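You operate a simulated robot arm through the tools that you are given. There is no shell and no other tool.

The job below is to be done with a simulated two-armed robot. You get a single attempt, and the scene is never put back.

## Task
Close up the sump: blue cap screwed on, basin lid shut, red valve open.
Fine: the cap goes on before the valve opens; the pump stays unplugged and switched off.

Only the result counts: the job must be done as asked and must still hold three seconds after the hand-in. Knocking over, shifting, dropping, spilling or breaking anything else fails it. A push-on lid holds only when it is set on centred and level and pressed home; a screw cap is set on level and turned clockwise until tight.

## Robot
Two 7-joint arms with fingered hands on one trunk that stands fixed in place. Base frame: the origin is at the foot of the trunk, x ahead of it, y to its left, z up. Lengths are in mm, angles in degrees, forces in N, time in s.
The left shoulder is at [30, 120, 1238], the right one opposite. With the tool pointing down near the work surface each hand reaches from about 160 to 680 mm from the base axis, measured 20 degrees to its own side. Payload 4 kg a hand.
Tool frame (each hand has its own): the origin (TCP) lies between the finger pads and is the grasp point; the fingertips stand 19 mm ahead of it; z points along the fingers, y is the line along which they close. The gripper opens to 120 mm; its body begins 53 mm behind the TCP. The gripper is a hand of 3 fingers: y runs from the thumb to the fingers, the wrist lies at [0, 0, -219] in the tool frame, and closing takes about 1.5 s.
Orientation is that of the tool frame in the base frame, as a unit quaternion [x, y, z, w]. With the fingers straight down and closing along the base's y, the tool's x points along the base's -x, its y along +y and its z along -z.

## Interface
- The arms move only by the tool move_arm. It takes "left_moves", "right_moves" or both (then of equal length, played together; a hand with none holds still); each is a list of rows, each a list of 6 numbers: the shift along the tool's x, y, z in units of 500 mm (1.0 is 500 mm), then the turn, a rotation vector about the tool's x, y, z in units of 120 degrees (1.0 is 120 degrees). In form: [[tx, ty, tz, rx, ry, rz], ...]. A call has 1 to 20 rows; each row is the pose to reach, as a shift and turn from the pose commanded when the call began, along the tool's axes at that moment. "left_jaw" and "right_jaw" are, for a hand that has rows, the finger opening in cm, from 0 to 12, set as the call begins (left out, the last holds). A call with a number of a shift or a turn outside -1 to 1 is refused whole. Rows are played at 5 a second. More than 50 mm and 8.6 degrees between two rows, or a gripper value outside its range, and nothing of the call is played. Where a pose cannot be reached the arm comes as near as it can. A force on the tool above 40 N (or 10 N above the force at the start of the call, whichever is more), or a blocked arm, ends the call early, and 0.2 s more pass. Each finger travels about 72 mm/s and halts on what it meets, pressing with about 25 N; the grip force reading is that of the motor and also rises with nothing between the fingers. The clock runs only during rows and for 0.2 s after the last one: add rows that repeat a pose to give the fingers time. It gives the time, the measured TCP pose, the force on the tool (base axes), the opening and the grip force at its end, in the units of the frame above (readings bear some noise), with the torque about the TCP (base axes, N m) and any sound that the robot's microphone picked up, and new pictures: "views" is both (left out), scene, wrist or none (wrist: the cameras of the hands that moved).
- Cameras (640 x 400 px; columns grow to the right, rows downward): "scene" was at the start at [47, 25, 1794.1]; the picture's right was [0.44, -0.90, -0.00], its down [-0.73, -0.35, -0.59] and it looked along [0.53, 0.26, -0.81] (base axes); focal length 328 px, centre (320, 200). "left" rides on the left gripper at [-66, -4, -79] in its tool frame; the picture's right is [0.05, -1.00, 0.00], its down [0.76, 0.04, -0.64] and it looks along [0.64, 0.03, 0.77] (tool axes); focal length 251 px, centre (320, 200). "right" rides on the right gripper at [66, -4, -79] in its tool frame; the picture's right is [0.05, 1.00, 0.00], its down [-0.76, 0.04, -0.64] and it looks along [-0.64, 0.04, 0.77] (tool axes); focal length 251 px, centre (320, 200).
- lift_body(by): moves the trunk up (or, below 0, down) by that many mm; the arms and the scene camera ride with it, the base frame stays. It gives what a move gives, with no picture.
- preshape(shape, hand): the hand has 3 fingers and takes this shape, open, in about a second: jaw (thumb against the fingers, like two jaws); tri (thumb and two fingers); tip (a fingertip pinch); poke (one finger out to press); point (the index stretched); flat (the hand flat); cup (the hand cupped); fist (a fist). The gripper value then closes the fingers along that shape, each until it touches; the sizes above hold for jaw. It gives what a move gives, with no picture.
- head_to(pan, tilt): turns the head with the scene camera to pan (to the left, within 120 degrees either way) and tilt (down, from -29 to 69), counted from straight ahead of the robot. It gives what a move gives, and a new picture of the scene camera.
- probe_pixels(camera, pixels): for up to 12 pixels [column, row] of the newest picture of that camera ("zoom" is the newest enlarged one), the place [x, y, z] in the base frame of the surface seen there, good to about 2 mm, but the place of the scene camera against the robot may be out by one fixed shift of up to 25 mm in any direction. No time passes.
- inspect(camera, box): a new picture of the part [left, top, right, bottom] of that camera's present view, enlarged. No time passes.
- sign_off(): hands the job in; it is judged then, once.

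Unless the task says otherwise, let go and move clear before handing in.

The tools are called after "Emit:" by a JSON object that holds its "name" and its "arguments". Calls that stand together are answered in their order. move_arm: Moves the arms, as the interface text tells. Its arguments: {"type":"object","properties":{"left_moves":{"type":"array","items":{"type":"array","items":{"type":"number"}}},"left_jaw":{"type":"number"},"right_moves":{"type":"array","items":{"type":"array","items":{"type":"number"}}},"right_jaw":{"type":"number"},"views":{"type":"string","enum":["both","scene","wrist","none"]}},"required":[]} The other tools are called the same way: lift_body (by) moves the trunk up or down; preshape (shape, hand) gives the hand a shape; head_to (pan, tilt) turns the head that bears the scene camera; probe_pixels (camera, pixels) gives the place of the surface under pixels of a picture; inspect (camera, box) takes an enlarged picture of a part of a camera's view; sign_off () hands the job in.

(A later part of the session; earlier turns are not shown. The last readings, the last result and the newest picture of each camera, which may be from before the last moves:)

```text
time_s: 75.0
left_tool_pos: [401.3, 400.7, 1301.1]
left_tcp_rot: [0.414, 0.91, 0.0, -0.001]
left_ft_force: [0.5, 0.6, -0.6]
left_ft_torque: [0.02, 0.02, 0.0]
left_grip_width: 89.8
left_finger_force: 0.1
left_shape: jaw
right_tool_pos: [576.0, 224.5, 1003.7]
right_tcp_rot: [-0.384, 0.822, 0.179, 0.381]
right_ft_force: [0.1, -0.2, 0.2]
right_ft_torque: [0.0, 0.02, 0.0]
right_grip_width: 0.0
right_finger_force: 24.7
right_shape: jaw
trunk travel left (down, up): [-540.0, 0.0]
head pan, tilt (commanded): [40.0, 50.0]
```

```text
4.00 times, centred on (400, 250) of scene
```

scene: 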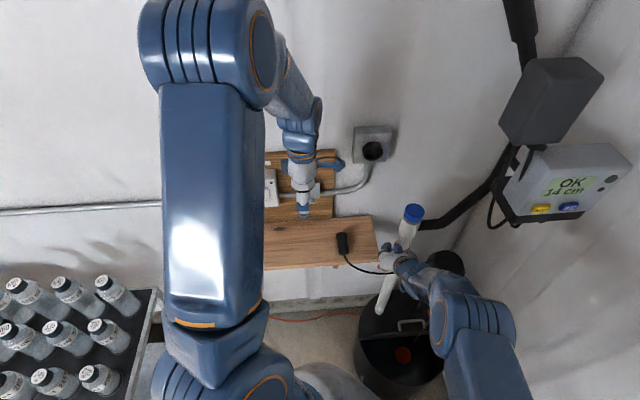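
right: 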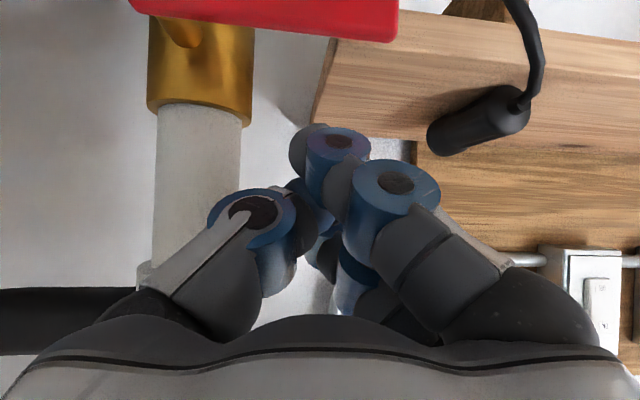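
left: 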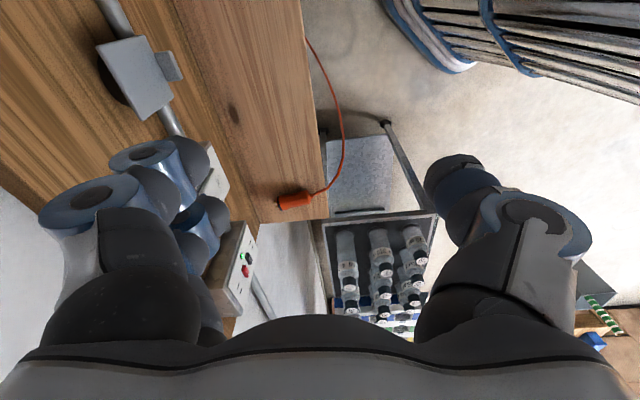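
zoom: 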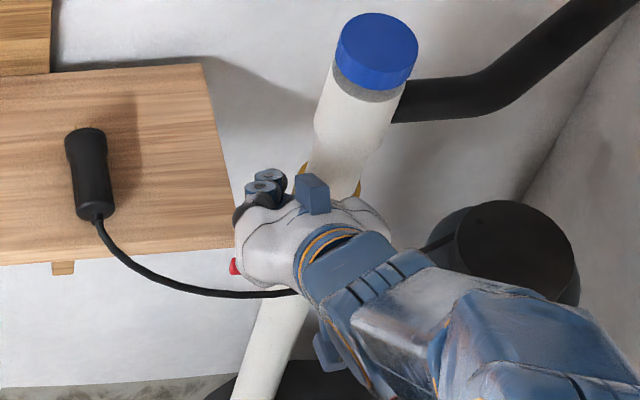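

The two fingers stack vertically here and make a bulky pusher near the pipe and cord. I'll back off and shape the right hand into a single pressing finger, then look at it.

Emit:
{"name": "move_arm", "arguments": {"right_moves": [[0, 0, -0.05, 0, 0, 0], [0, 0, -0.12, 0, 0, 0], [0, 0, -0.2, 0, 0, 0], [0, 0, -0.2, 0, 0, 0]], "views": "none"}}

Emit:
{"name": "preshape", "arguments": {"shape": "poke", "hand": "right"}}

Emit:
{"name": "inspect", "arguments": {"camera": "right", "box": [0, 0, 640, 400]}}

Emit:
{"name": "inspect", "arguments": {"camera": "scene", "box": [340, 200, 460, 300]}}

```text
time_s: 76.0
left_tool_pos: [400.9, 402.1, 1300.5]
left_tcp_rot: [0.415, 0.91, 0.0, -0.001]
left_ft_force: [0.0, 0.0, 0.2]
left_ft_torque: [-0.02, 0.01, -0.02]
left_grip_width: 89.5
left_finger_force: 0.0
left_shape: jaw
right_tool_pos: [527.2, 166.4, 1067.4]
right_tcp_rot: [-0.382, 0.822, 0.179, 0.384]
right_ft_force: [-0.9, -0.2, 0.4]
right_ft_torque: [0.01, 0.02, 0.03]
right_grip_width: 0.0
right_finger_force: 25.3
right_shape: jaw
trunk travel left (down, up): [-540.0, 0.0]
head pan, tilt (commanded): [40.0, 50.0]
```

```text
time_s: 76.9
left_tool_pos: [402.1, 401.1, 1301.6]
left_tcp_rot: [0.414, 0.91, 0.0, -0.001]
left_ft_force: [0.8, 0.3, 0.0]
left_ft_torque: [0.0, 0.01, 0.0]
left_grip_width: 89.5
left_finger_force: 0.1
left_shape: jaw
right_tool_pos: [526.9, 165.8, 1066.5]
right_tcp_rot: [-0.383, 0.821, 0.179, 0.383]
right_ft_force: [0.3, -0.6, -0.1]
right_ft_torque: [0.0, 0.01, -0.02]
right_grip_width: 0.0
right_finger_force: 0.1
right_shape: poke
trunk travel left (down, up): [-540.0, 0.0]
head pan, tilt (commanded): [40.0, 50.0]
```

```text
1.00 times, centred on (320, 200) of right (not enlarged: the box is as wide or as high as the picture)
```

zoom: 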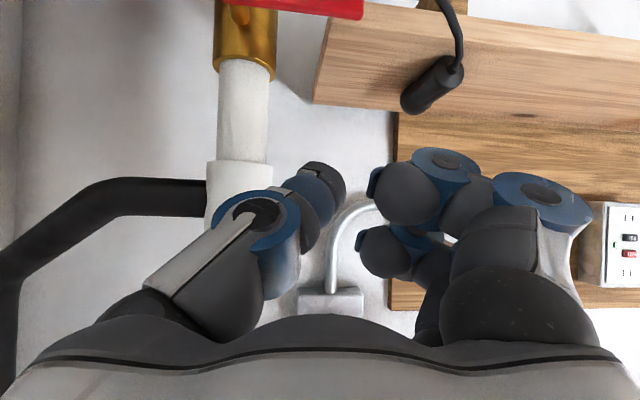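

```text
4.00 times, centred on (400, 250) of scene
```

zoom: 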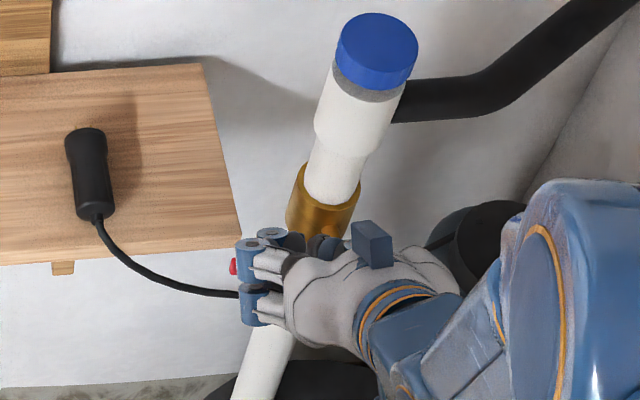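

In poke shape the thumb reaches out at (325,185) and the two fingers curl to the left. I'll probe the thumb tip and the curled fingers to learn their positions.

Emit:
{"name": "probe_pixels", "arguments": {"camera": "right", "pixels": [[325, 175], [338, 190], [310, 195], [290, 215], [260, 215], [400, 195], [450, 160], [385, 250], [330, 165], [344, 180]]}}

Emit:
{"name": "inspect", "arguments": {"camera": "right", "box": [200, 130, 460, 290]}}

```text
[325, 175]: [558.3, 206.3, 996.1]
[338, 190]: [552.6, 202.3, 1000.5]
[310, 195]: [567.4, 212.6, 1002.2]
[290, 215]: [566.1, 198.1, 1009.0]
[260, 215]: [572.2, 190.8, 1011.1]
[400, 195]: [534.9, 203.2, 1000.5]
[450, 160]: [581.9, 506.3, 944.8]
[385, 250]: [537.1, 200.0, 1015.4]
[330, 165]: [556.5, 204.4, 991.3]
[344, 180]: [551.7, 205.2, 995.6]
```

```text
2.46 times, centred on (330, 210) of right
```

zoom: 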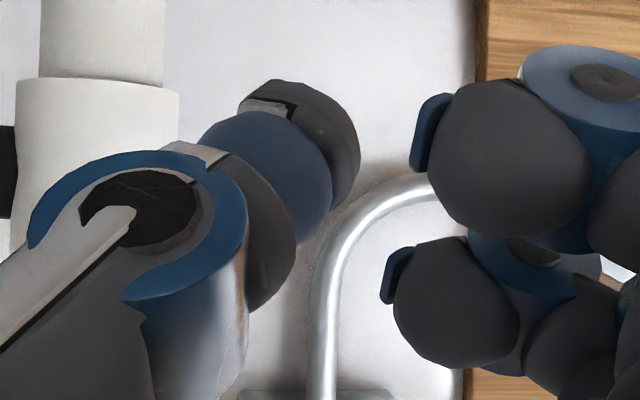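

Those probes used the older right picture. I'll probe through the fresh zoom instead.

Emit:
{"name": "probe_pixels", "arguments": {"camera": "zoom", "pixels": [[330, 130], [350, 160], [290, 90], [270, 140], [310, 210], [250, 200], [140, 170], [500, 150], [450, 300], [430, 130], [395, 280]]}}

```text
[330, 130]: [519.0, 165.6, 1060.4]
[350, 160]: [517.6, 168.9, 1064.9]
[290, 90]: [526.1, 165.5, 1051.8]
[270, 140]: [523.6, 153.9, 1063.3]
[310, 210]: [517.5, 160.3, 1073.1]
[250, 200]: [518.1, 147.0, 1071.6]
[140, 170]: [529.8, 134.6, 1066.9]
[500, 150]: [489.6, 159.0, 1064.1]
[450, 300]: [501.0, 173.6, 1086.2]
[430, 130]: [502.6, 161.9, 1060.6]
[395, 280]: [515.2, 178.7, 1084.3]
```

In this shape the thumb tip is a single prong at about tool (5, 2, 10), with the curled fingers well behind it. I'll move it to 27 mm above the handle, 55 mm out from the pivot.

Emit:
{"name": "move_arm", "arguments": {"right_moves": [[0.0106, -0.0026, 0.0584, 0, 0, 0], [0.0212, -0.0053, 0.1167, 0, 0, 0], [0.0318, -0.008, 0.175, 0, 0, 0], [0.0424, -0.0106, 0.2334, 0, 0, 0], [0.0424, -0.0106, 0.2334, 0, 0, 0]]}}

Emit:
{"name": "inspect", "arguments": {"camera": "right", "box": [140, 0, 480, 210]}}

Emit:
{"name": "probe_pixels", "arguments": {"camera": "zoom", "pixels": [[350, 60], [450, 80], [200, 40], [350, 100], [400, 300], [370, 320], [355, 280], [340, 290]]}}

```text
time_s: 78.1
left_tool_pos: [401.7, 401.6, 1301.9]
left_tcp_rot: [0.414, 0.91, 0.0, -0.001]
left_ft_force: [0.6, 0.1, 0.1]
left_ft_torque: [-0.04, 0.0, -0.03]
left_grip_width: 89.7
left_finger_force: 0.1
left_shape: jaw
right_tool_pos: [578.0, 220.1, 974.7]
right_tcp_rot: [-0.383, 0.822, 0.178, 0.382]
right_ft_force: [0.4, -0.1, 0.4]
right_ft_torque: [-0.02, 0.04, 0.0]
right_grip_width: 0.0
right_finger_force: 0.0
right_shape: poke
trunk travel left (down, up): [-540.0, 0.0]
head pan, tilt (commanded): [40.0, 50.0]
```

scene: 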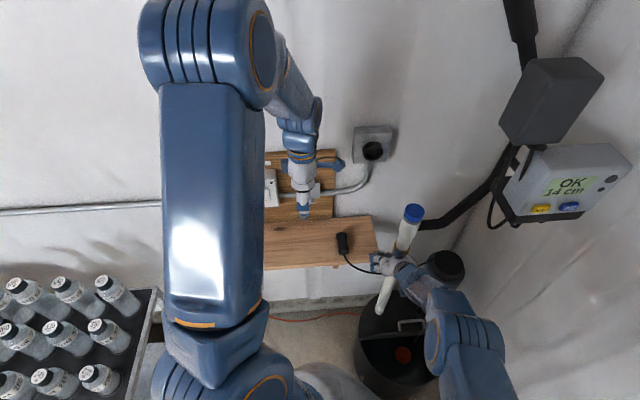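
right: 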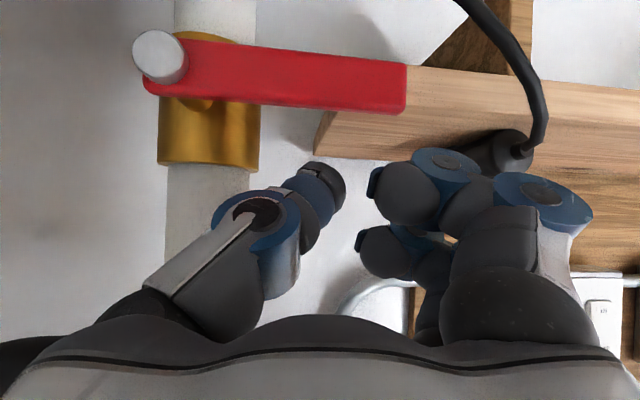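

```text
1.88 times, centred on (310, 105) of right
```

zoom: 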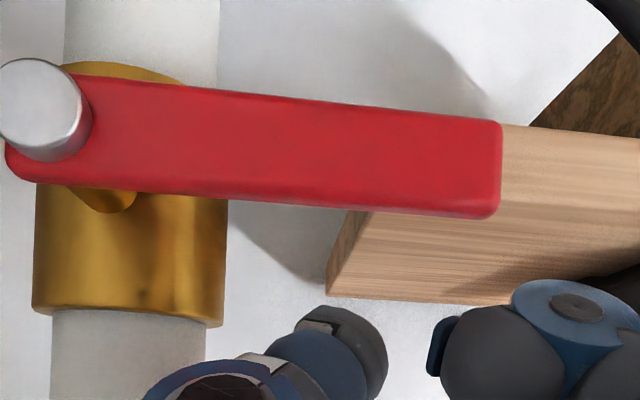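

```text
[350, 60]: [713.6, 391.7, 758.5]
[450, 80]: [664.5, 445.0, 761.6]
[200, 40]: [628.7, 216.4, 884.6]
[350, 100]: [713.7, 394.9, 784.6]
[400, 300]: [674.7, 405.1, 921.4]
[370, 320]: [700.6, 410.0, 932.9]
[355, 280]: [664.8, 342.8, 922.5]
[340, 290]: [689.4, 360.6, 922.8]
```

The thumb tip (325,185) is directly above the handle, about 57 mm from the nut. I'll press down through the first 15° of swing and check force and handle movement.

Emit:
{"name": "move_arm", "arguments": {"right_moves": [[0.0205, 0, 0.0173, 0, 0, 0], [0.034, 0, 0.0288, 0, 0, 0], [0.041, 0, 0.0346, 0, 0, 0], [0.049, 0.003, 0.042, 0, 0, 0], [0.056, 0.006, 0.048, 0, 0, 0], [0.0634, 0.0085, 0.0545, 0, 0, 0]]}}

Emit:
{"name": "inspect", "arguments": {"camera": "right", "box": [140, 0, 480, 210]}}

```text
time_s: 79.5
left_tool_pos: [402.1, 402.2, 1300.5]
left_tcp_rot: [0.415, 0.91, -0.001, -0.001]
left_ft_force: [-0.4, -0.4, 0.0]
left_ft_torque: [0.02, 0.01, 0.03]
left_grip_width: 89.4
left_finger_force: 0.1
left_shape: jaw
right_tool_pos: [576.8, 203.9, 956.5]
right_tcp_rot: [-0.383, 0.821, 0.177, 0.384]
right_ft_force: [2.8, 2.9, 5.1]
right_ft_torque: [0.09, -0.11, -0.02]
right_grip_width: 0.0
right_finger_force: 0.0
right_shape: poke
right hand out of reach, approached as far as the arm can: row 1, 2, 3, 4, 5, 6
trunk travel left (down, up): [-540.0, 0.0]
head pan, tilt (commanded): [40.0, 50.0]
```

scene: 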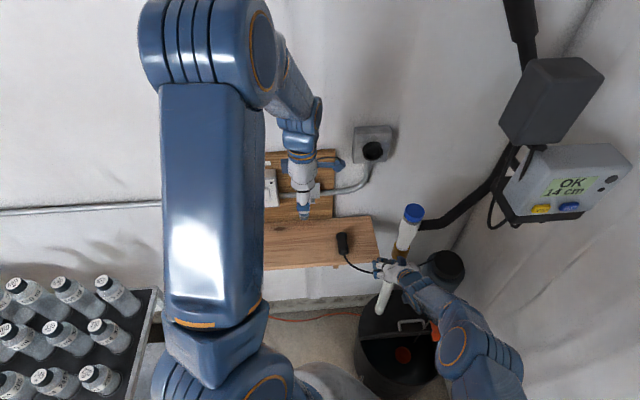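
right: 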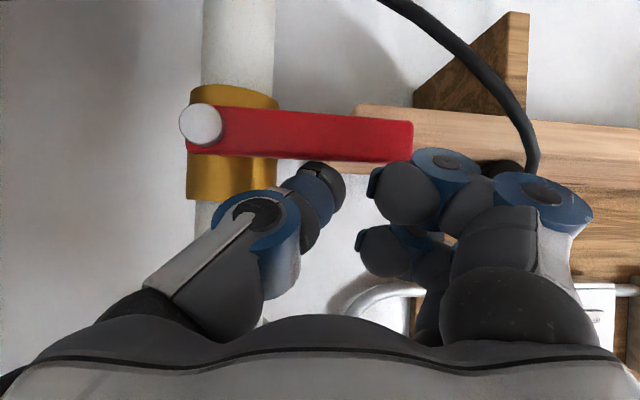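

```text
1.88 times, centred on (310, 105) of right
```

zoom: 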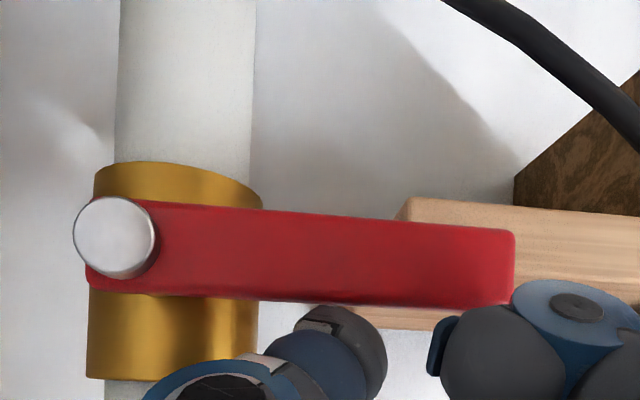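

The right arm was out of reach there (it stopped at y 204, z 956, with only about 5 N on the handle, which hasn't moved). I'll back off and raise the hand, then lower the trunk by 200 mm to bring the shoulder closer to the valve's height.

Emit:
{"name": "move_arm", "arguments": {"right_moves": [[-0.01, 0, -0.04, 0, 0, 0], [-0.03, 0, -0.1, 0, 0, 0], [-0.07, 0, -0.17, 0, 0, 0], [-0.12, 0, -0.24, 0, 0, 0], [-0.17, 0, -0.31, 0, 0, 0], [-0.21, 0, -0.37, 0, 0, 0], [-0.229, 0, -0.393, 0, 0, 0], [-0.229, 0, -0.393, 0, 0, 0]]}}

```text
time_s: 81.3
left_tool_pos: [402.3, 402.6, 1299.7]
left_tcp_rot: [0.415, 0.91, 0.0, 0.0]
left_ft_force: [0.7, 0.3, -1.2]
left_ft_torque: [0.02, -0.02, -0.01]
left_grip_width: 89.4
left_finger_force: 0.2
left_shape: jaw
right_tool_pos: [525.7, 145.9, 1168.7]
right_tcp_rot: [-0.383, 0.821, 0.179, 0.383]
right_ft_force: [-0.1, -0.7, 0.5]
right_ft_torque: [-0.01, -0.01, -0.03]
right_grip_width: 0.0
right_finger_force: 0.2
right_shape: poke
trunk travel left (down, up): [-540.0, 0.0]
head pan, tilt (commanded): [40.0, 50.0]
```

scene: 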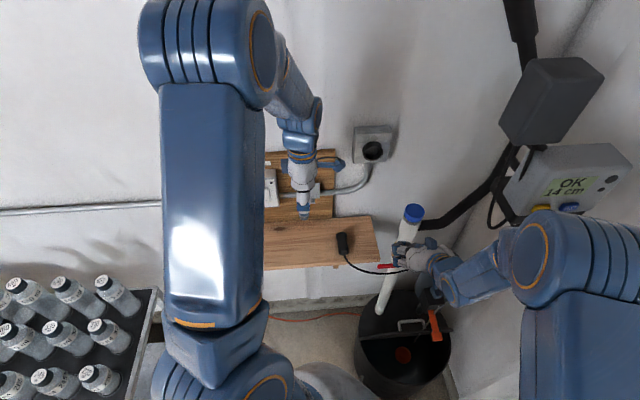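
right: 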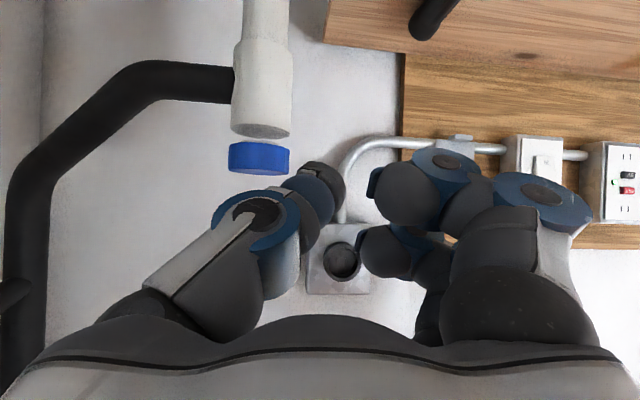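

From this side view I can check the cap: it shows at (260,158) above the pipe's shoulder (260,130). I'll zoom to confirm it sits level on the neck.

Emit:
{"name": "inspect", "arguments": {"camera": "right", "box": [215, 100, 305, 190]}}

Emit:
{"name": "probe_pixels", "arguments": {"camera": "zoom", "pixels": [[320, 265], [250, 260], [380, 265], [320, 190], [320, 300], [260, 300], [370, 300], [320, 130]]}}

```text
4.44 times, centred on (260, 145) of right
```

zoom: 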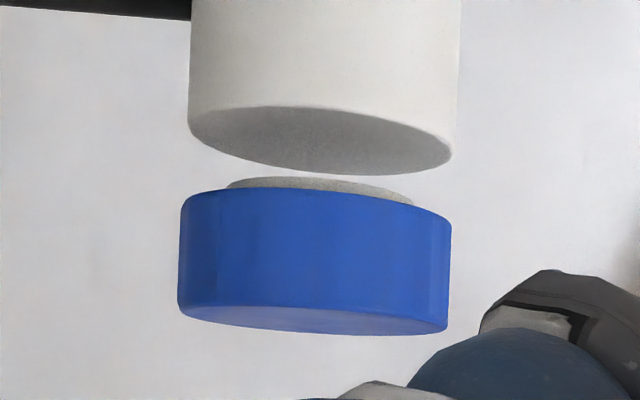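

```text
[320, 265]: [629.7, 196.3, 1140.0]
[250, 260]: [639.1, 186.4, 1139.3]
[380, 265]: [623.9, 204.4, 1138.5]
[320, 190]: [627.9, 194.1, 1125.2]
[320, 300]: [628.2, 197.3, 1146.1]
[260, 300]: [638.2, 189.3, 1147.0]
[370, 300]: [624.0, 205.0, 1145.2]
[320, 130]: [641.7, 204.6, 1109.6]
```

The cap sits level with its top at z 1146 and its seat ring just under it. Now I'll lower the trunk 200 mm.

Emit:
{"name": "lift_body", "arguments": {"by": -200}}

Emit:
{"name": "inspect", "arguments": {"camera": "scene", "box": [0, 0, 640, 400]}}

Emit:
{"name": "inspect", "arguments": {"camera": "right", "box": [0, 0, 640, 400]}}

```text
time_s: 83.5
left_tool_pos: [401.8, 401.7, 1101.5]
left_tcp_rot: [0.414, 0.91, -0.001, 0.0]
left_ft_force: [-0.3, -0.1, 0.3]
left_ft_torque: [0.01, 0.01, -0.01]
left_grip_width: 89.8
left_finger_force: 0.1
left_shape: jaw
right_tool_pos: [526.1, 146.0, 971.3]
right_tcp_rot: [-0.383, 0.821, 0.178, 0.383]
right_ft_force: [0.3, 0.6, -0.1]
right_ft_torque: [0.03, 0.04, -0.02]
right_grip_width: 0.4
right_finger_force: 0.1
right_shape: poke
trunk travel left (down, up): [-340.0, 200.0]
head pan, tilt (commanded): [40.0, 50.0]
```

```text
1.00 times, centred on (320, 200) of scene (not enlarged: the box is as wide or as high as the picture)
```

zoom: 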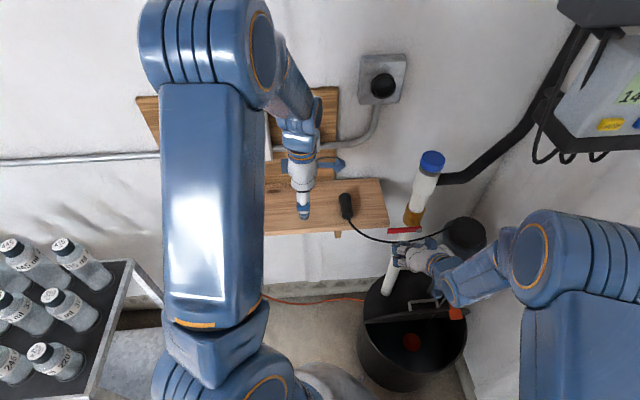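

```text
1.00 times, centred on (320, 200) of right (not enlarged: the box is as wide or as high as the picture)
```

zoom: 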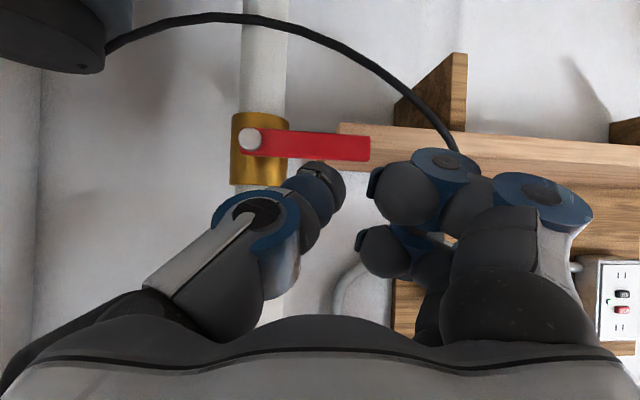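

With the trunk lowered, the valve is squarely in view with the nut at (250,138) and tip at (365,150). I'll move the prong to above the handle again.

Emit:
{"name": "move_arm", "arguments": {"right_moves": [[-0.035, 0.0035, 0.03, 0, 0, 0], [-0.07, 0.007, 0.065, 0, 0, 0], [-0.1, 0.0105, 0.1, 0, 0, 0], [-0.1234, 0.0138, 0.1348, 0, 0, 0], [-0.1234, 0.0138, 0.1348, 0, 0, 0]], "views": "wrist"}}

```text
time_s: 84.7
left_tool_pos: [401.2, 401.7, 1100.6]
left_tcp_rot: [0.415, 0.91, 0.0, -0.002]
left_ft_force: [-0.1, -0.7, -0.6]
left_ft_torque: [0.0, 0.04, -0.03]
left_grip_width: 89.5
left_finger_force: 0.1
left_shape: jaw
right_tool_pos: [579.8, 219.8, 974.1]
right_tcp_rot: [-0.382, 0.821, 0.179, 0.384]
right_ft_force: [0.6, -0.5, -0.4]
right_ft_torque: [0.0, -0.02, -0.05]
right_grip_width: 0.0
right_finger_force: 0.1
right_shape: poke
trunk travel left (down, up): [-340.0, 200.0]
head pan, tilt (commanded): [40.0, 50.0]
```

right: 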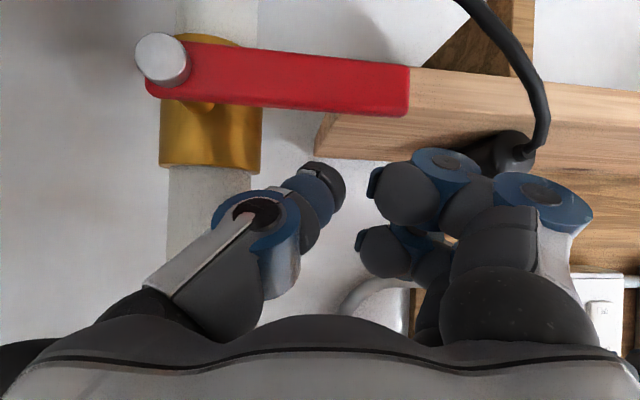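

In position with no reach warning. I'll press down through the first part of the swing.

Emit:
{"name": "move_arm", "arguments": {"right_moves": [[0.0205, 0, 0.0173, 0, 0, 0], [0.034, 0, 0.0288, 0, 0, 0], [0.041, 0, 0.0346, 0, 0, 0], [0.049, 0.003, 0.042, 0, 0, 0], [0.056, 0.006, 0.048, 0, 0, 0], [0.0634, 0.0085, 0.0545, 0, 0, 0]], "views": "wrist"}}

```text
time_s: 86.0
left_tool_pos: [399.4, 400.4, 1103.0]
left_tcp_rot: [0.416, 0.909, 0.0, 0.0]
left_ft_force: [-0.2, -0.5, 0.4]
left_ft_torque: [0.0, 0.0, 0.03]
left_grip_width: 89.9
left_finger_force: 0.1
left_shape: jaw
right_tool_pos: [581.8, 222.8, 946.3]
right_tcp_rot: [-0.381, 0.817, 0.18, 0.393]
right_ft_force: [-11.9, -10.8, 17.5]
right_ft_torque: [-0.03, 0.45, 0.41]
right_grip_width: 0.0
right_finger_force: 0.1
right_shape: poke
trunk travel left (down, up): [-340.0, 200.0]
head pan, tilt (commanded): [40.0, 50.0]
stopped in row 6 (right hand): the force on the tool passed its limit at 43 N (the readings are from after the stop); the commanded pose is now the measured one
```

right: 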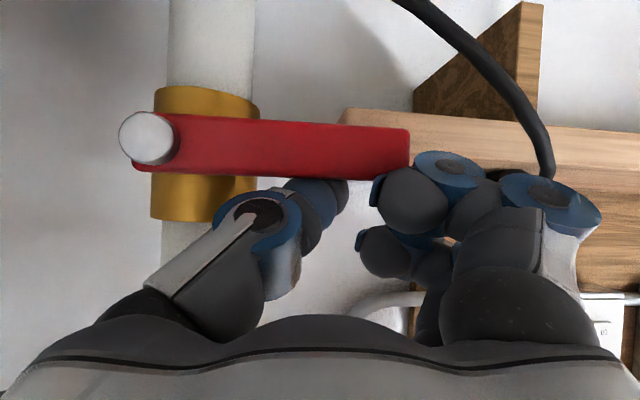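

The handle didn't budge under about 43 N downward (its slope in the picture is unchanged), so downward is its stop. I'll back off, level the tool, and try lifting the handle from below.

Emit:
{"name": "move_arm", "arguments": {"right_moves": [[-0.018, 0, -0.0155, 0, 0, 0], [0.02, 0.006, -0.07, 0, 0, 0], [0.0602, 0.0122, -0.1336, 0, -0.05, 0], [0.0602, 0.0122, -0.1336, 0, -0.115, 0], [0.0602, 0.0122, -0.1336, 0, -0.18, 0], [0.0602, 0.0122, -0.1336, 0, -0.245, 0], [0.0602, 0.0122, -0.1336, 0, -0.3, 0], [0.0602, 0.0122, -0.1336, 0, -0.3225, 0], [0.0602, 0.0122, -0.1336, 0, -0.3225, 0]]}}

Emit:
{"name": "inspect", "arguments": {"camera": "scene", "box": [340, 130, 500, 280]}}

```text
time_s: 88.0
left_tool_pos: [402.7, 401.6, 1101.7]
left_tcp_rot: [0.415, 0.91, -0.001, -0.002]
left_ft_force: [0.2, 0.6, -0.6]
left_ft_torque: [-0.01, 0.0, 0.03]
left_grip_width: 89.5
left_finger_force: 0.1
left_shape: jaw
right_tool_pos: [531.1, 173.0, 962.8]
right_tcp_rot: [-0.299, 0.642, 0.296, 0.64]
right_ft_force: [-1.4, -0.4, 0.3]
right_ft_torque: [0.03, 0.01, 0.01]
right_grip_width: 0.0
right_finger_force: 0.0
right_shape: poke
trunk travel left (down, up): [-340.0, 200.0]
head pan, tilt (commanded): [40.0, 50.0]
```

scene: 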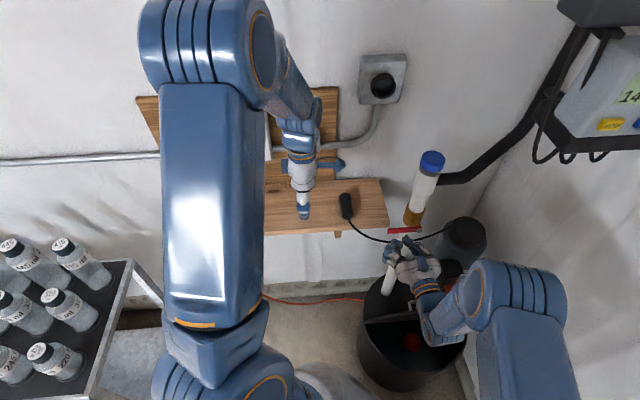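
right: 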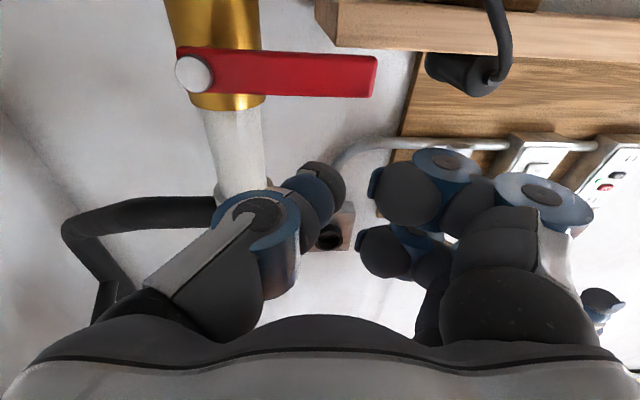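

```text
2.67 times, centred on (420, 205) of scene
```

zoom: 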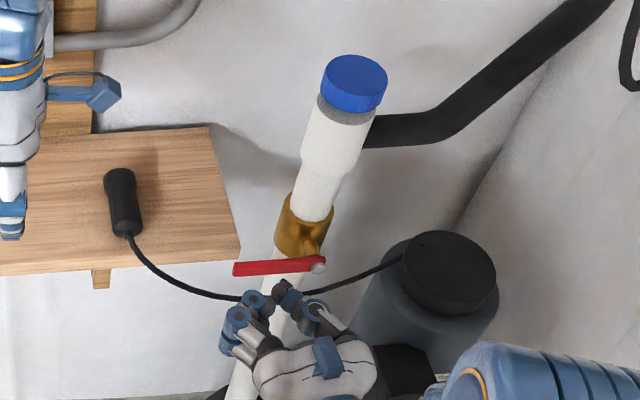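

The tool is now level, with the prong in front of the handle. I'll drop below handle height, move in under it about 55 mm from the pivot, and look.

Emit:
{"name": "move_arm", "arguments": {"right_moves": [[0.05, 0, 0, 0, 0, 0], [0.1, 0, 0, 0, 0, 0], [0.136, 0, 0, 0, 0, 0], [0.136, -0.004, 0.04, 0, 0, 0], [0.136, -0.008, 0.08, 0, 0, 0], [0.136, -0.0118, 0.121, 0, 0, 0], [0.136, -0.0118, 0.121, 0, 0, 0]]}}

Emit:
{"name": "inspect", "arguments": {"camera": "scene", "box": [370, 190, 450, 270]}}

```text
time_s: 89.5
left_tool_pos: [401.7, 402.8, 1100.2]
left_tcp_rot: [0.415, 0.91, -0.001, -0.001]
left_ft_force: [-0.4, 1.0, -0.2]
left_ft_torque: [-0.01, 0.02, 0.0]
left_grip_width: 89.6
left_finger_force: 0.1
left_shape: jaw
right_tool_pos: [577.2, 215.6, 894.0]
right_tcp_rot: [-0.3, 0.643, 0.296, 0.639]
right_ft_force: [0.5, 0.4, -0.6]
right_ft_torque: [0.01, 0.0, 0.01]
right_grip_width: 0.0
right_finger_force: 0.1
right_shape: poke
trunk travel left (down, up): [-340.0, 200.0]
head pan, tilt (commanded): [40.0, 50.0]
```

scene: 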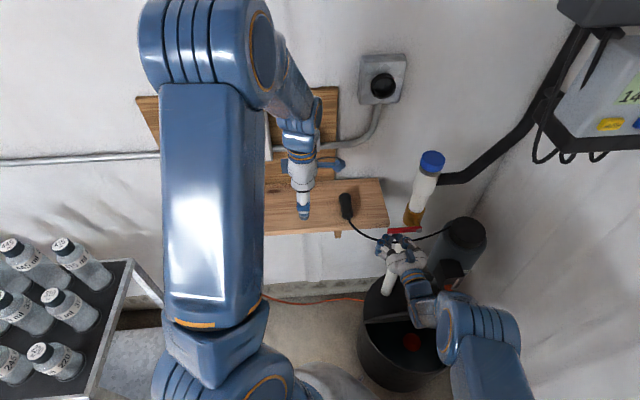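
right: 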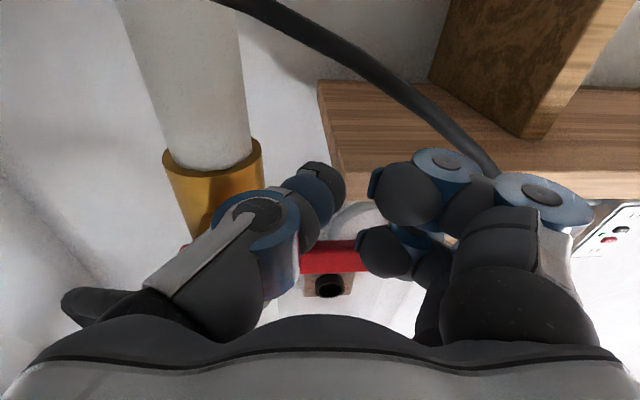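

```text
5.00 times, centred on (410, 230) of scene
```

zoom: 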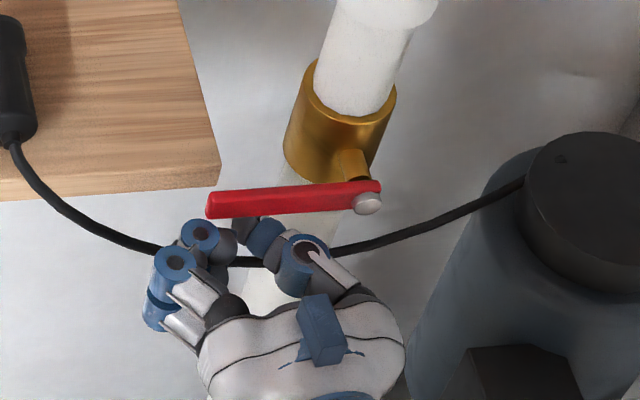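

The prong is under the handle. I'll lift slowly through the first 15–20° and watch whether the handle follows.

Emit:
{"name": "move_arm", "arguments": {"right_moves": [[-0.015, 0, 0, 0, 0, 0], [-0.025, 0.001, 0, 0, 0, 0], [-0.033, 0.002, 0, 0, 0, 0], [-0.041, 0.004, -0.0005, 0, 0, 0], [-0.049, 0.006, -0.001, 0, 0, 0], [-0.056, 0.0075, -0.0012, 0, 0, 0], [-0.0628, 0.0092, -0.0015, 0, 0, 0]]}}

Emit:
{"name": "inspect", "arguments": {"camera": "scene", "box": [370, 190, 450, 270]}}

```text
time_s: 91.2
left_tool_pos: [401.4, 401.3, 1100.0]
left_tcp_rot: [0.414, 0.91, 0.0, -0.001]
left_ft_force: [-0.1, -0.3, 0.2]
left_ft_torque: [-0.03, -0.01, -0.02]
left_grip_width: 89.8
left_finger_force: 0.1
left_shape: jaw
right_tool_pos: [572.0, 217.6, 926.6]
right_tcp_rot: [-0.301, 0.643, 0.296, 0.639]
right_ft_force: [-0.5, -1.2, -1.2]
right_ft_torque: [0.05, 0.01, -0.02]
right_grip_width: 0.0
right_finger_force: 0.1
right_shape: poke
trunk travel left (down, up): [-340.0, 200.0]
head pan, tilt (commanded): [40.0, 50.0]
```

scene: 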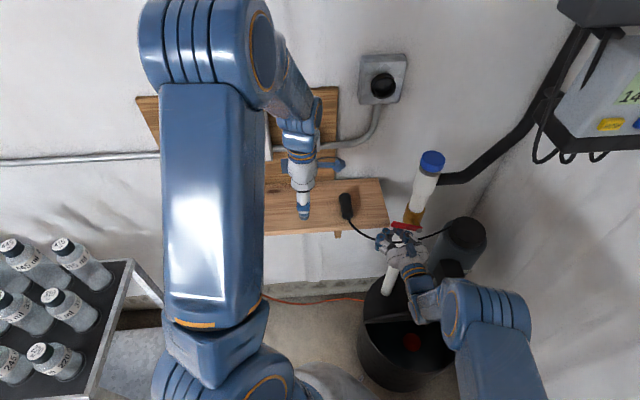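
right: 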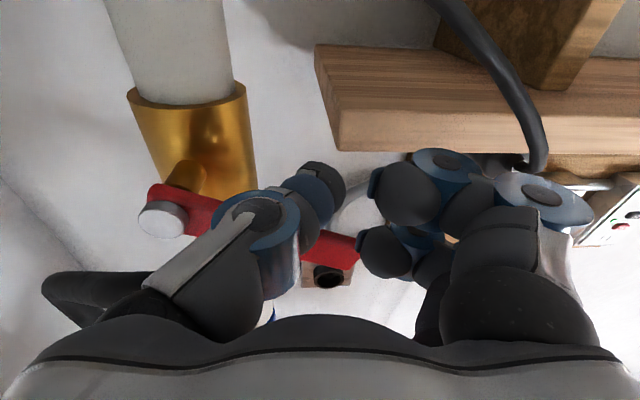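

```text
5.00 times, centred on (410, 230) of scene
```

zoom: 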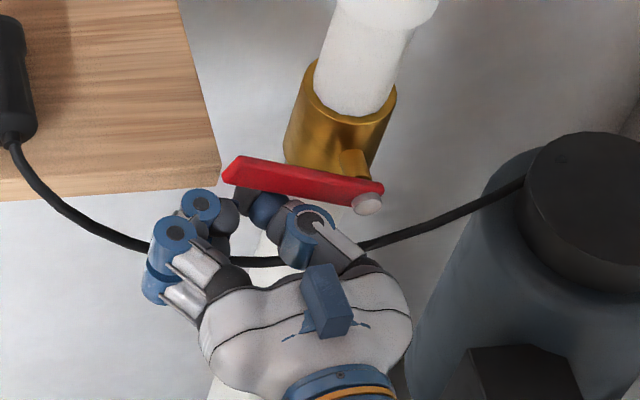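

The handle follows upward, so up is its opening way. I'll continue the arc to about 60°.

Emit:
{"name": "move_arm", "arguments": {"right_moves": [[-0.0154, -0.0002, 0, 0, 0, 0], [-0.0308, -0.0008, 0, 0, 0, 0], [-0.0456, -0.005, -0.0004, 0, 0, 0], [-0.0604, -0.0096, -0.0008, 0, 0, 0], [-0.0734, -0.017, -0.0014, 0, 0, 0], [-0.0864, -0.0256, -0.0021, 0, 0, 0], [-0.0864, -0.0256, -0.0021, 0, 0, 0]]}}

Emit:
{"name": "inspect", "arguments": {"camera": "scene", "box": [370, 180, 450, 260]}}

```text
time_s: 92.8
left_tool_pos: [402.4, 400.8, 1100.6]
left_tcp_rot: [0.415, 0.91, -0.001, -0.001]
left_ft_force: [0.6, 0.6, 0.1]
left_ft_torque: [0.03, 0.0, -0.01]
left_grip_width: 89.6
left_finger_force: 0.0
left_shape: jaw
right_tool_pos: [581.0, 208.8, 969.8]
right_tcp_rot: [-0.301, 0.643, 0.296, 0.64]
right_ft_force: [-1.1, -0.1, 0.4]
right_ft_torque: [0.05, -0.01, -0.03]
right_grip_width: 0.0
right_finger_force: 0.0
right_shape: poke
trunk travel left (down, up): [-340.0, 200.0]
head pan, tilt (commanded): [40.0, 50.0]
```

scene: 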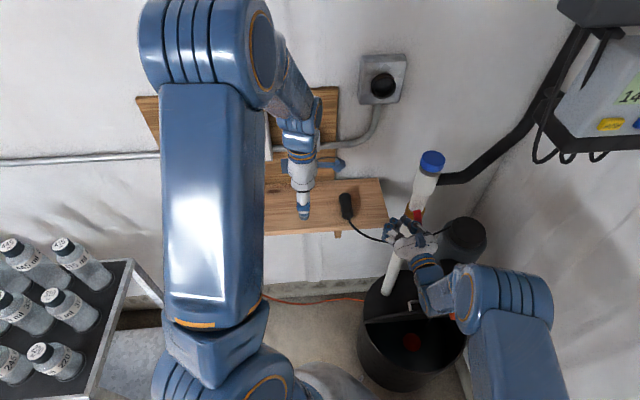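
right: 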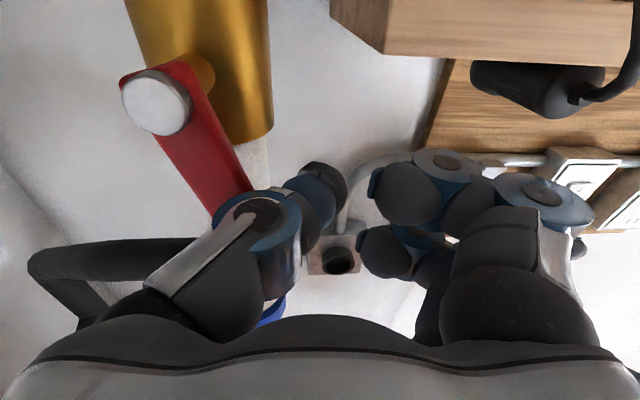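

```text
5.00 times, centred on (410, 220) of scene
```

zoom: 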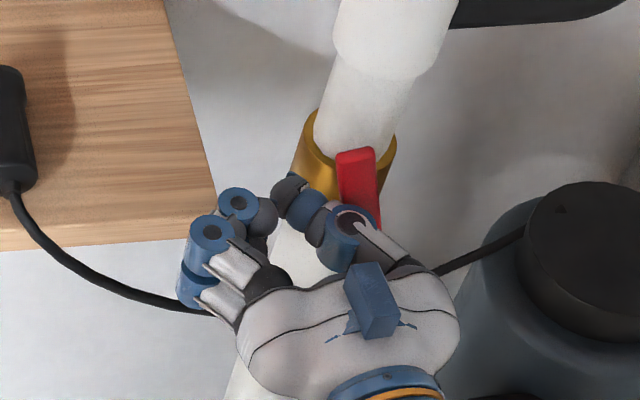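

The handle is now around 65–70° up. I'll push it on to the right toward vertical in small steps.

Emit:
{"name": "move_arm", "arguments": {"right_moves": [[-0.0106, -0.0096, -0.0008, 0, 0, 0], [-0.0212, -0.0192, -0.0016, 0, 0, 0], [-0.0285, -0.031, -0.0026, 0, 0, 0], [-0.0358, -0.0431, -0.0036, 0, 0, 0], [-0.0358, -0.0431, -0.0036, 0, 0, 0]]}}

Emit:
{"name": "inspect", "arguments": {"camera": "scene", "box": [370, 180, 450, 260]}}

```text
time_s: 94.0
left_tool_pos: [400.6, 403.0, 1101.0]
left_tcp_rot: [0.415, 0.91, -0.001, 0.0]
left_ft_force: [-0.4, -0.1, 0.8]
left_ft_torque: [0.02, 0.0, -0.03]
left_grip_width: 89.7
left_finger_force: 0.0
left_shape: jaw
right_tool_pos: [594.5, 194.5, 987.1]
right_tcp_rot: [-0.302, 0.643, 0.296, 0.639]
right_ft_force: [-11.1, 0.7, -2.3]
right_ft_torque: [0.02, 0.04, -0.14]
right_grip_width: 0.0
right_finger_force: 0.0
right_shape: poke
trunk travel left (down, up): [-340.0, 200.0]
head pan, tilt (commanded): [40.0, 50.0]
```

scene: 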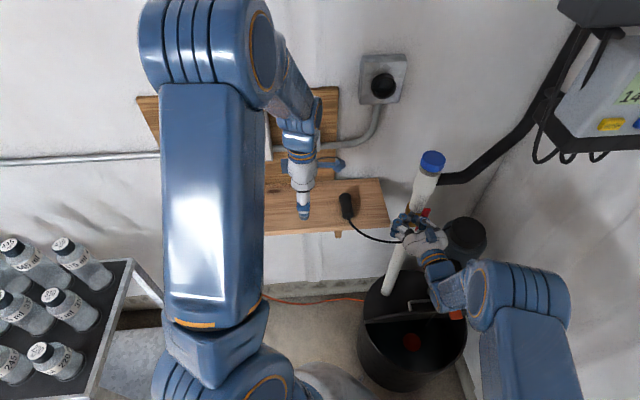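
right: 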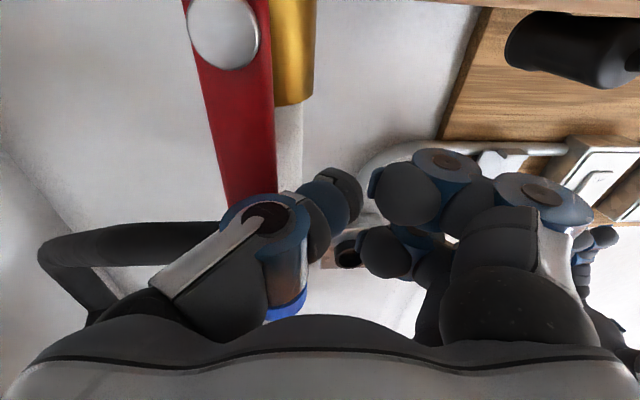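

```text
5.00 times, centred on (410, 220) of scene
```

zoom: 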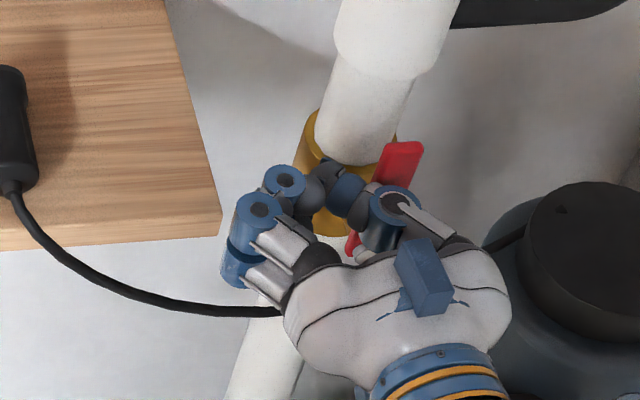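

A −11 N reaction appeared, so the handle is near its stop. I'll probe the handle to measure how close to vertical it is.

Emit:
{"name": "probe_pixels", "arguments": {"camera": "right", "pixels": [[225, 35], [205, 90], [262, 90], [230, 130], [222, 150], [270, 150], [235, 195], [250, 195]]}}

Emit:
{"name": "probe_pixels", "arguments": {"camera": "zoom", "pixels": [[400, 160], [395, 150], [420, 152], [385, 185], [355, 243], [405, 180]]}}

```text
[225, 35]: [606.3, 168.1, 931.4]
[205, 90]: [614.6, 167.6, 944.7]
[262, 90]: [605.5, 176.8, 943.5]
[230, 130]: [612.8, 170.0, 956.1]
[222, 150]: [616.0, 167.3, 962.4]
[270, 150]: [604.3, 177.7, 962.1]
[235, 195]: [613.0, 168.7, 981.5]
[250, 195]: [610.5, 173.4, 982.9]
```

```text
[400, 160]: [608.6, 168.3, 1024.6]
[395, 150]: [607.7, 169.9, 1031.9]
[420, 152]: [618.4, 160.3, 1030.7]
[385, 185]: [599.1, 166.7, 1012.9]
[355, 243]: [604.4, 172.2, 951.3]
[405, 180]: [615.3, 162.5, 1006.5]
```

The handle's centreline is at u 309.6 both near the nut and 30 mm above it, so it's vertical and parallel to the pipe. I'll give one small extra nudge to be sure it's at the stop.

Emit:
{"name": "move_arm", "arguments": {"right_moves": [[-0.001, -0.005, -0.0004, 0, 0, 0], [-0.002, -0.01, -0.0008, 0, 0, 0], [-0.002, -0.01, -0.0008, 0, 0, 0]], "views": "wrist"}}

Emit:
{"name": "probe_pixels", "arguments": {"camera": "right", "pixels": [[225, 35], [205, 90], [262, 90], [222, 150], [270, 150], [235, 195]]}}

```text
time_s: 94.8
left_tool_pos: [400.7, 401.5, 1100.4]
left_tcp_rot: [0.415, 0.91, -0.001, -0.001]
left_ft_force: [0.2, 0.6, -0.9]
left_ft_torque: [0.02, -0.01, -0.02]
left_grip_width: 89.7
left_finger_force: 0.1
left_shape: jaw
right_tool_pos: [597.7, 191.1, 988.3]
right_tcp_rot: [-0.299, 0.643, 0.294, 0.64]
right_ft_force: [-15.1, 1.6, -2.4]
right_ft_torque: [0.01, 0.03, -0.15]
right_grip_width: 0.0
right_finger_force: 0.1
right_shape: poke
trunk travel left (down, up): [-340.0, 200.0]
head pan, tilt (commanded): [40.0, 50.0]
```

right: 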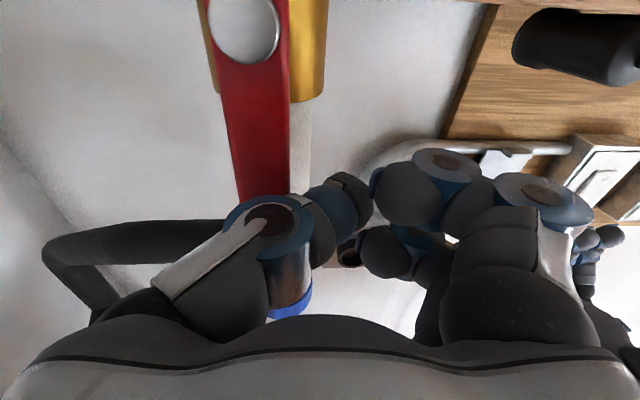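

```text
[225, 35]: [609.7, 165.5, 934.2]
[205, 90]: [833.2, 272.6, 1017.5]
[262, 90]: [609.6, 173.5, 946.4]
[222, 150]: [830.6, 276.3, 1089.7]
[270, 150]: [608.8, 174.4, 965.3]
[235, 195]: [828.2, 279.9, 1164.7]
```

The handle stays vertical while only the thumb flexes (15 N), so the valve is fully open at its stop. I'll withdraw left and then straight back from the handle.

Emit:
{"name": "move_arm", "arguments": {"right_moves": [[0, 0.015, -0.005, 0, 0, 0], [0, 0.035, -0.02, 0, 0, 0], [0, 0.045, -0.08, 0, 0, 0], [0, 0.045, -0.16, 0, 0, 0], [0, 0.045, -0.24, 0, 0, 0], [0, 0.045, -0.32, 0, 0, 0], [0, 0.045, -0.36, 0, 0, 0]]}}

Emit:
{"name": "inspect", "arguments": {"camera": "scene", "box": [350, 140, 500, 400]}}

```text
time_s: 96.3
left_tool_pos: [401.0, 401.6, 1100.0]
left_tcp_rot: [0.414, 0.91, 0.0, -0.001]
left_ft_force: [-0.5, -0.3, 0.4]
left_ft_torque: [-0.02, 0.01, -0.01]
left_grip_width: 89.7
left_finger_force: 0.1
left_shape: jaw
right_tool_pos: [465.1, 66.1, 989.0]
right_tcp_rot: [-0.3, 0.643, 0.296, 0.64]
right_ft_force: [-0.2, 0.8, 0.0]
right_ft_torque: [0.0, 0.03, 0.04]
right_grip_width: 0.0
right_finger_force: 0.1
right_shape: poke
trunk travel left (down, up): [-340.0, 200.0]
head pan, tilt (commanded): [40.0, 50.0]
```

scene: 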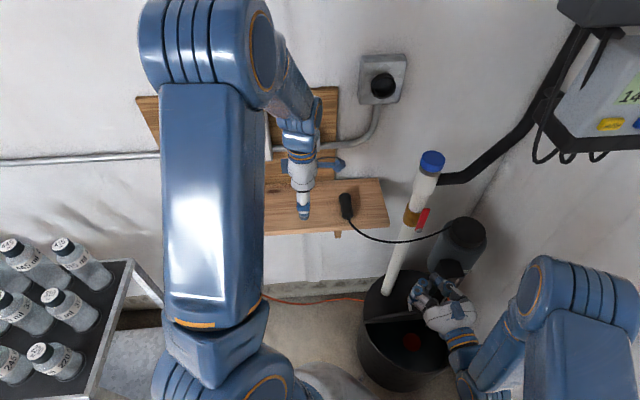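
right: 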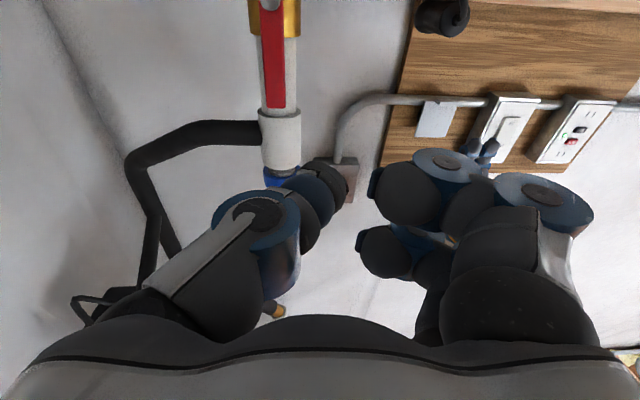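

```text
1.54 times, centred on (425, 270) of scene
```

zoom: 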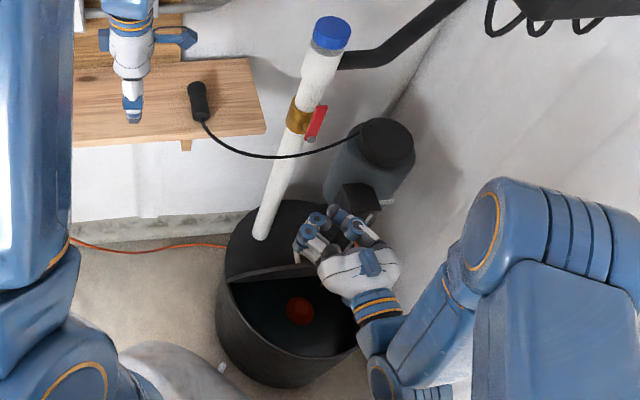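

The red handle now stands vertical along the pipe, so the valve is open. Next is the lid: I'll bring the right hand to a lookout pose, pitched down, to view the basin closely.

Emit:
{"name": "move_arm", "arguments": {"right_moves": [[0.0, -0.005, -0.03, 0, 0.0, 0], [0.0, -0.01, -0.07, 0, 0.065, 0], [0.01, -0.015, -0.11, 0, 0.13, 0], [0.02, -0.02, -0.15, 0, 0.2, 0], [0.04, -0.025, -0.19, 0, 0.27, 0], [0.06, -0.03, -0.22, 0, 0.34, 0], [0.08, -0.035, -0.24, 0, 0.41, 0], [0.1, -0.04, -0.25, 0, 0.48, 0], [0.115, -0.045, -0.255, 0, 0.55, 0], [0.13, -0.05, -0.261, 0, 0.62, 0], [0.138, -0.0507, -0.261, 0, 0.69, 0], [0.138, -0.0507, -0.261, 0, 0.75, 0]]}}

Emit:
{"name": "preshape", "arguments": {"shape": "jaw", "hand": "right"}}

Emit:
{"name": "move_arm", "arguments": {"right_moves": [[0, 0, 0, 0, 0, 0.06], [0, 0, 0, 0, 0, 0.12], [0, 0, 0, 0, 0, 0.16], [0, 0, 0, 0, 0, 0.16]]}}

```text
time_s: 99.0
left_tool_pos: [402.0, 400.5, 1101.8]
left_tcp_rot: [0.414, 0.91, -0.001, -0.001]
left_ft_force: [-0.4, -0.5, 0.4]
left_ft_torque: [-0.02, 0.01, -0.01]
left_grip_width: 89.9
left_finger_force: 0.0
left_shape: jaw
right_tool_pos: [402.1, -49.8, 920.7]
right_tcp_rot: [-0.421, 0.907, -0.003, -0.004]
right_ft_force: [0.2, -0.8, -0.7]
right_ft_torque: [0.03, -0.01, 0.0]
right_grip_width: 0.0
right_finger_force: 0.0
right_shape: poke
trunk travel left (down, up): [-340.0, 200.0]
head pan, tilt (commanded): [40.0, 50.0]
```

scene: 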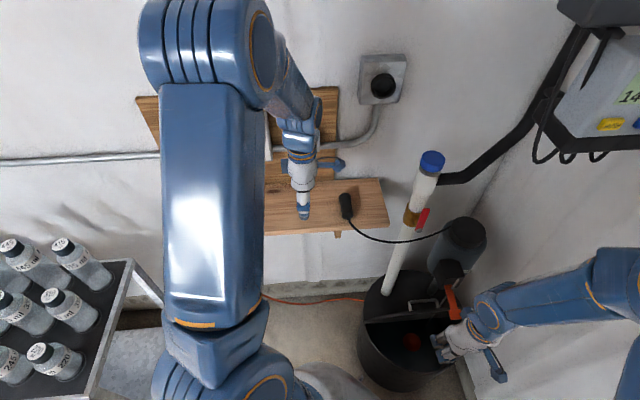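
right: 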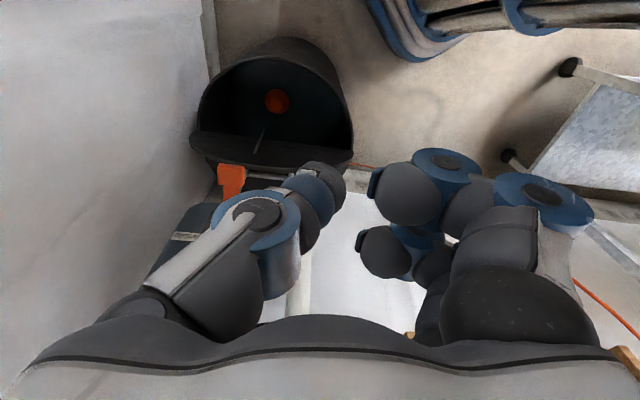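

```text
time_s: 99.8
left_tool_pos: [402.0, 400.7, 1100.6]
left_tcp_rot: [0.415, 0.91, -0.001, -0.001]
left_ft_force: [-0.2, 0.4, -0.6]
left_ft_torque: [-0.03, 0.02, 0.01]
left_grip_width: 89.5
left_finger_force: 0.0
left_shape: jaw
right_tool_pos: [402.0, -50.1, 921.2]
right_tcp_rot: [-0.422, 0.906, -0.003, -0.003]
right_ft_force: [-0.1, 0.1, 0.4]
right_ft_torque: [0.01, 0.02, 0.01]
right_grip_width: 120.1
right_finger_force: 0.0
right_shape: jaw
trunk travel left (down, up): [-340.0, 200.0]
head pan, tilt (commanded): [40.0, 50.0]
```

```text
time_s: 100.8
left_tool_pos: [402.1, 401.1, 1101.4]
left_tcp_rot: [0.414, 0.91, 0.0, -0.001]
left_ft_force: [-0.1, 0.9, -0.8]
left_ft_torque: [0.04, 0.01, 0.02]
left_grip_width: 89.5
left_finger_force: 0.1
left_shape: jaw
right_tool_pos: [400.4, -49.6, 922.2]
right_tcp_rot: [-0.264, 0.965, -0.003, -0.002]
right_ft_force: [-0.3, -0.6, 0.3]
right_ft_torque: [-0.01, -0.01, -0.01]
right_grip_width: 119.8
right_finger_force: 0.0
right_shape: jaw
trunk travel left (down, up): [-340.0, 200.0]
head pan, tilt (commanded): [40.0, 50.0]
```

scene: 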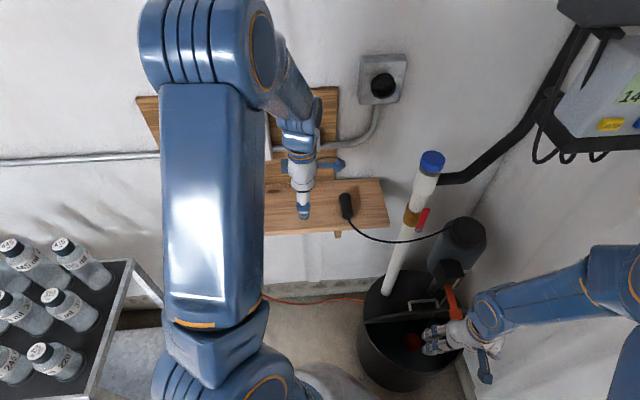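
right: 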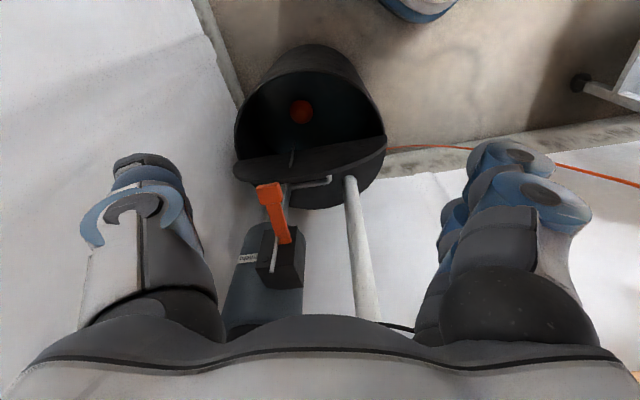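

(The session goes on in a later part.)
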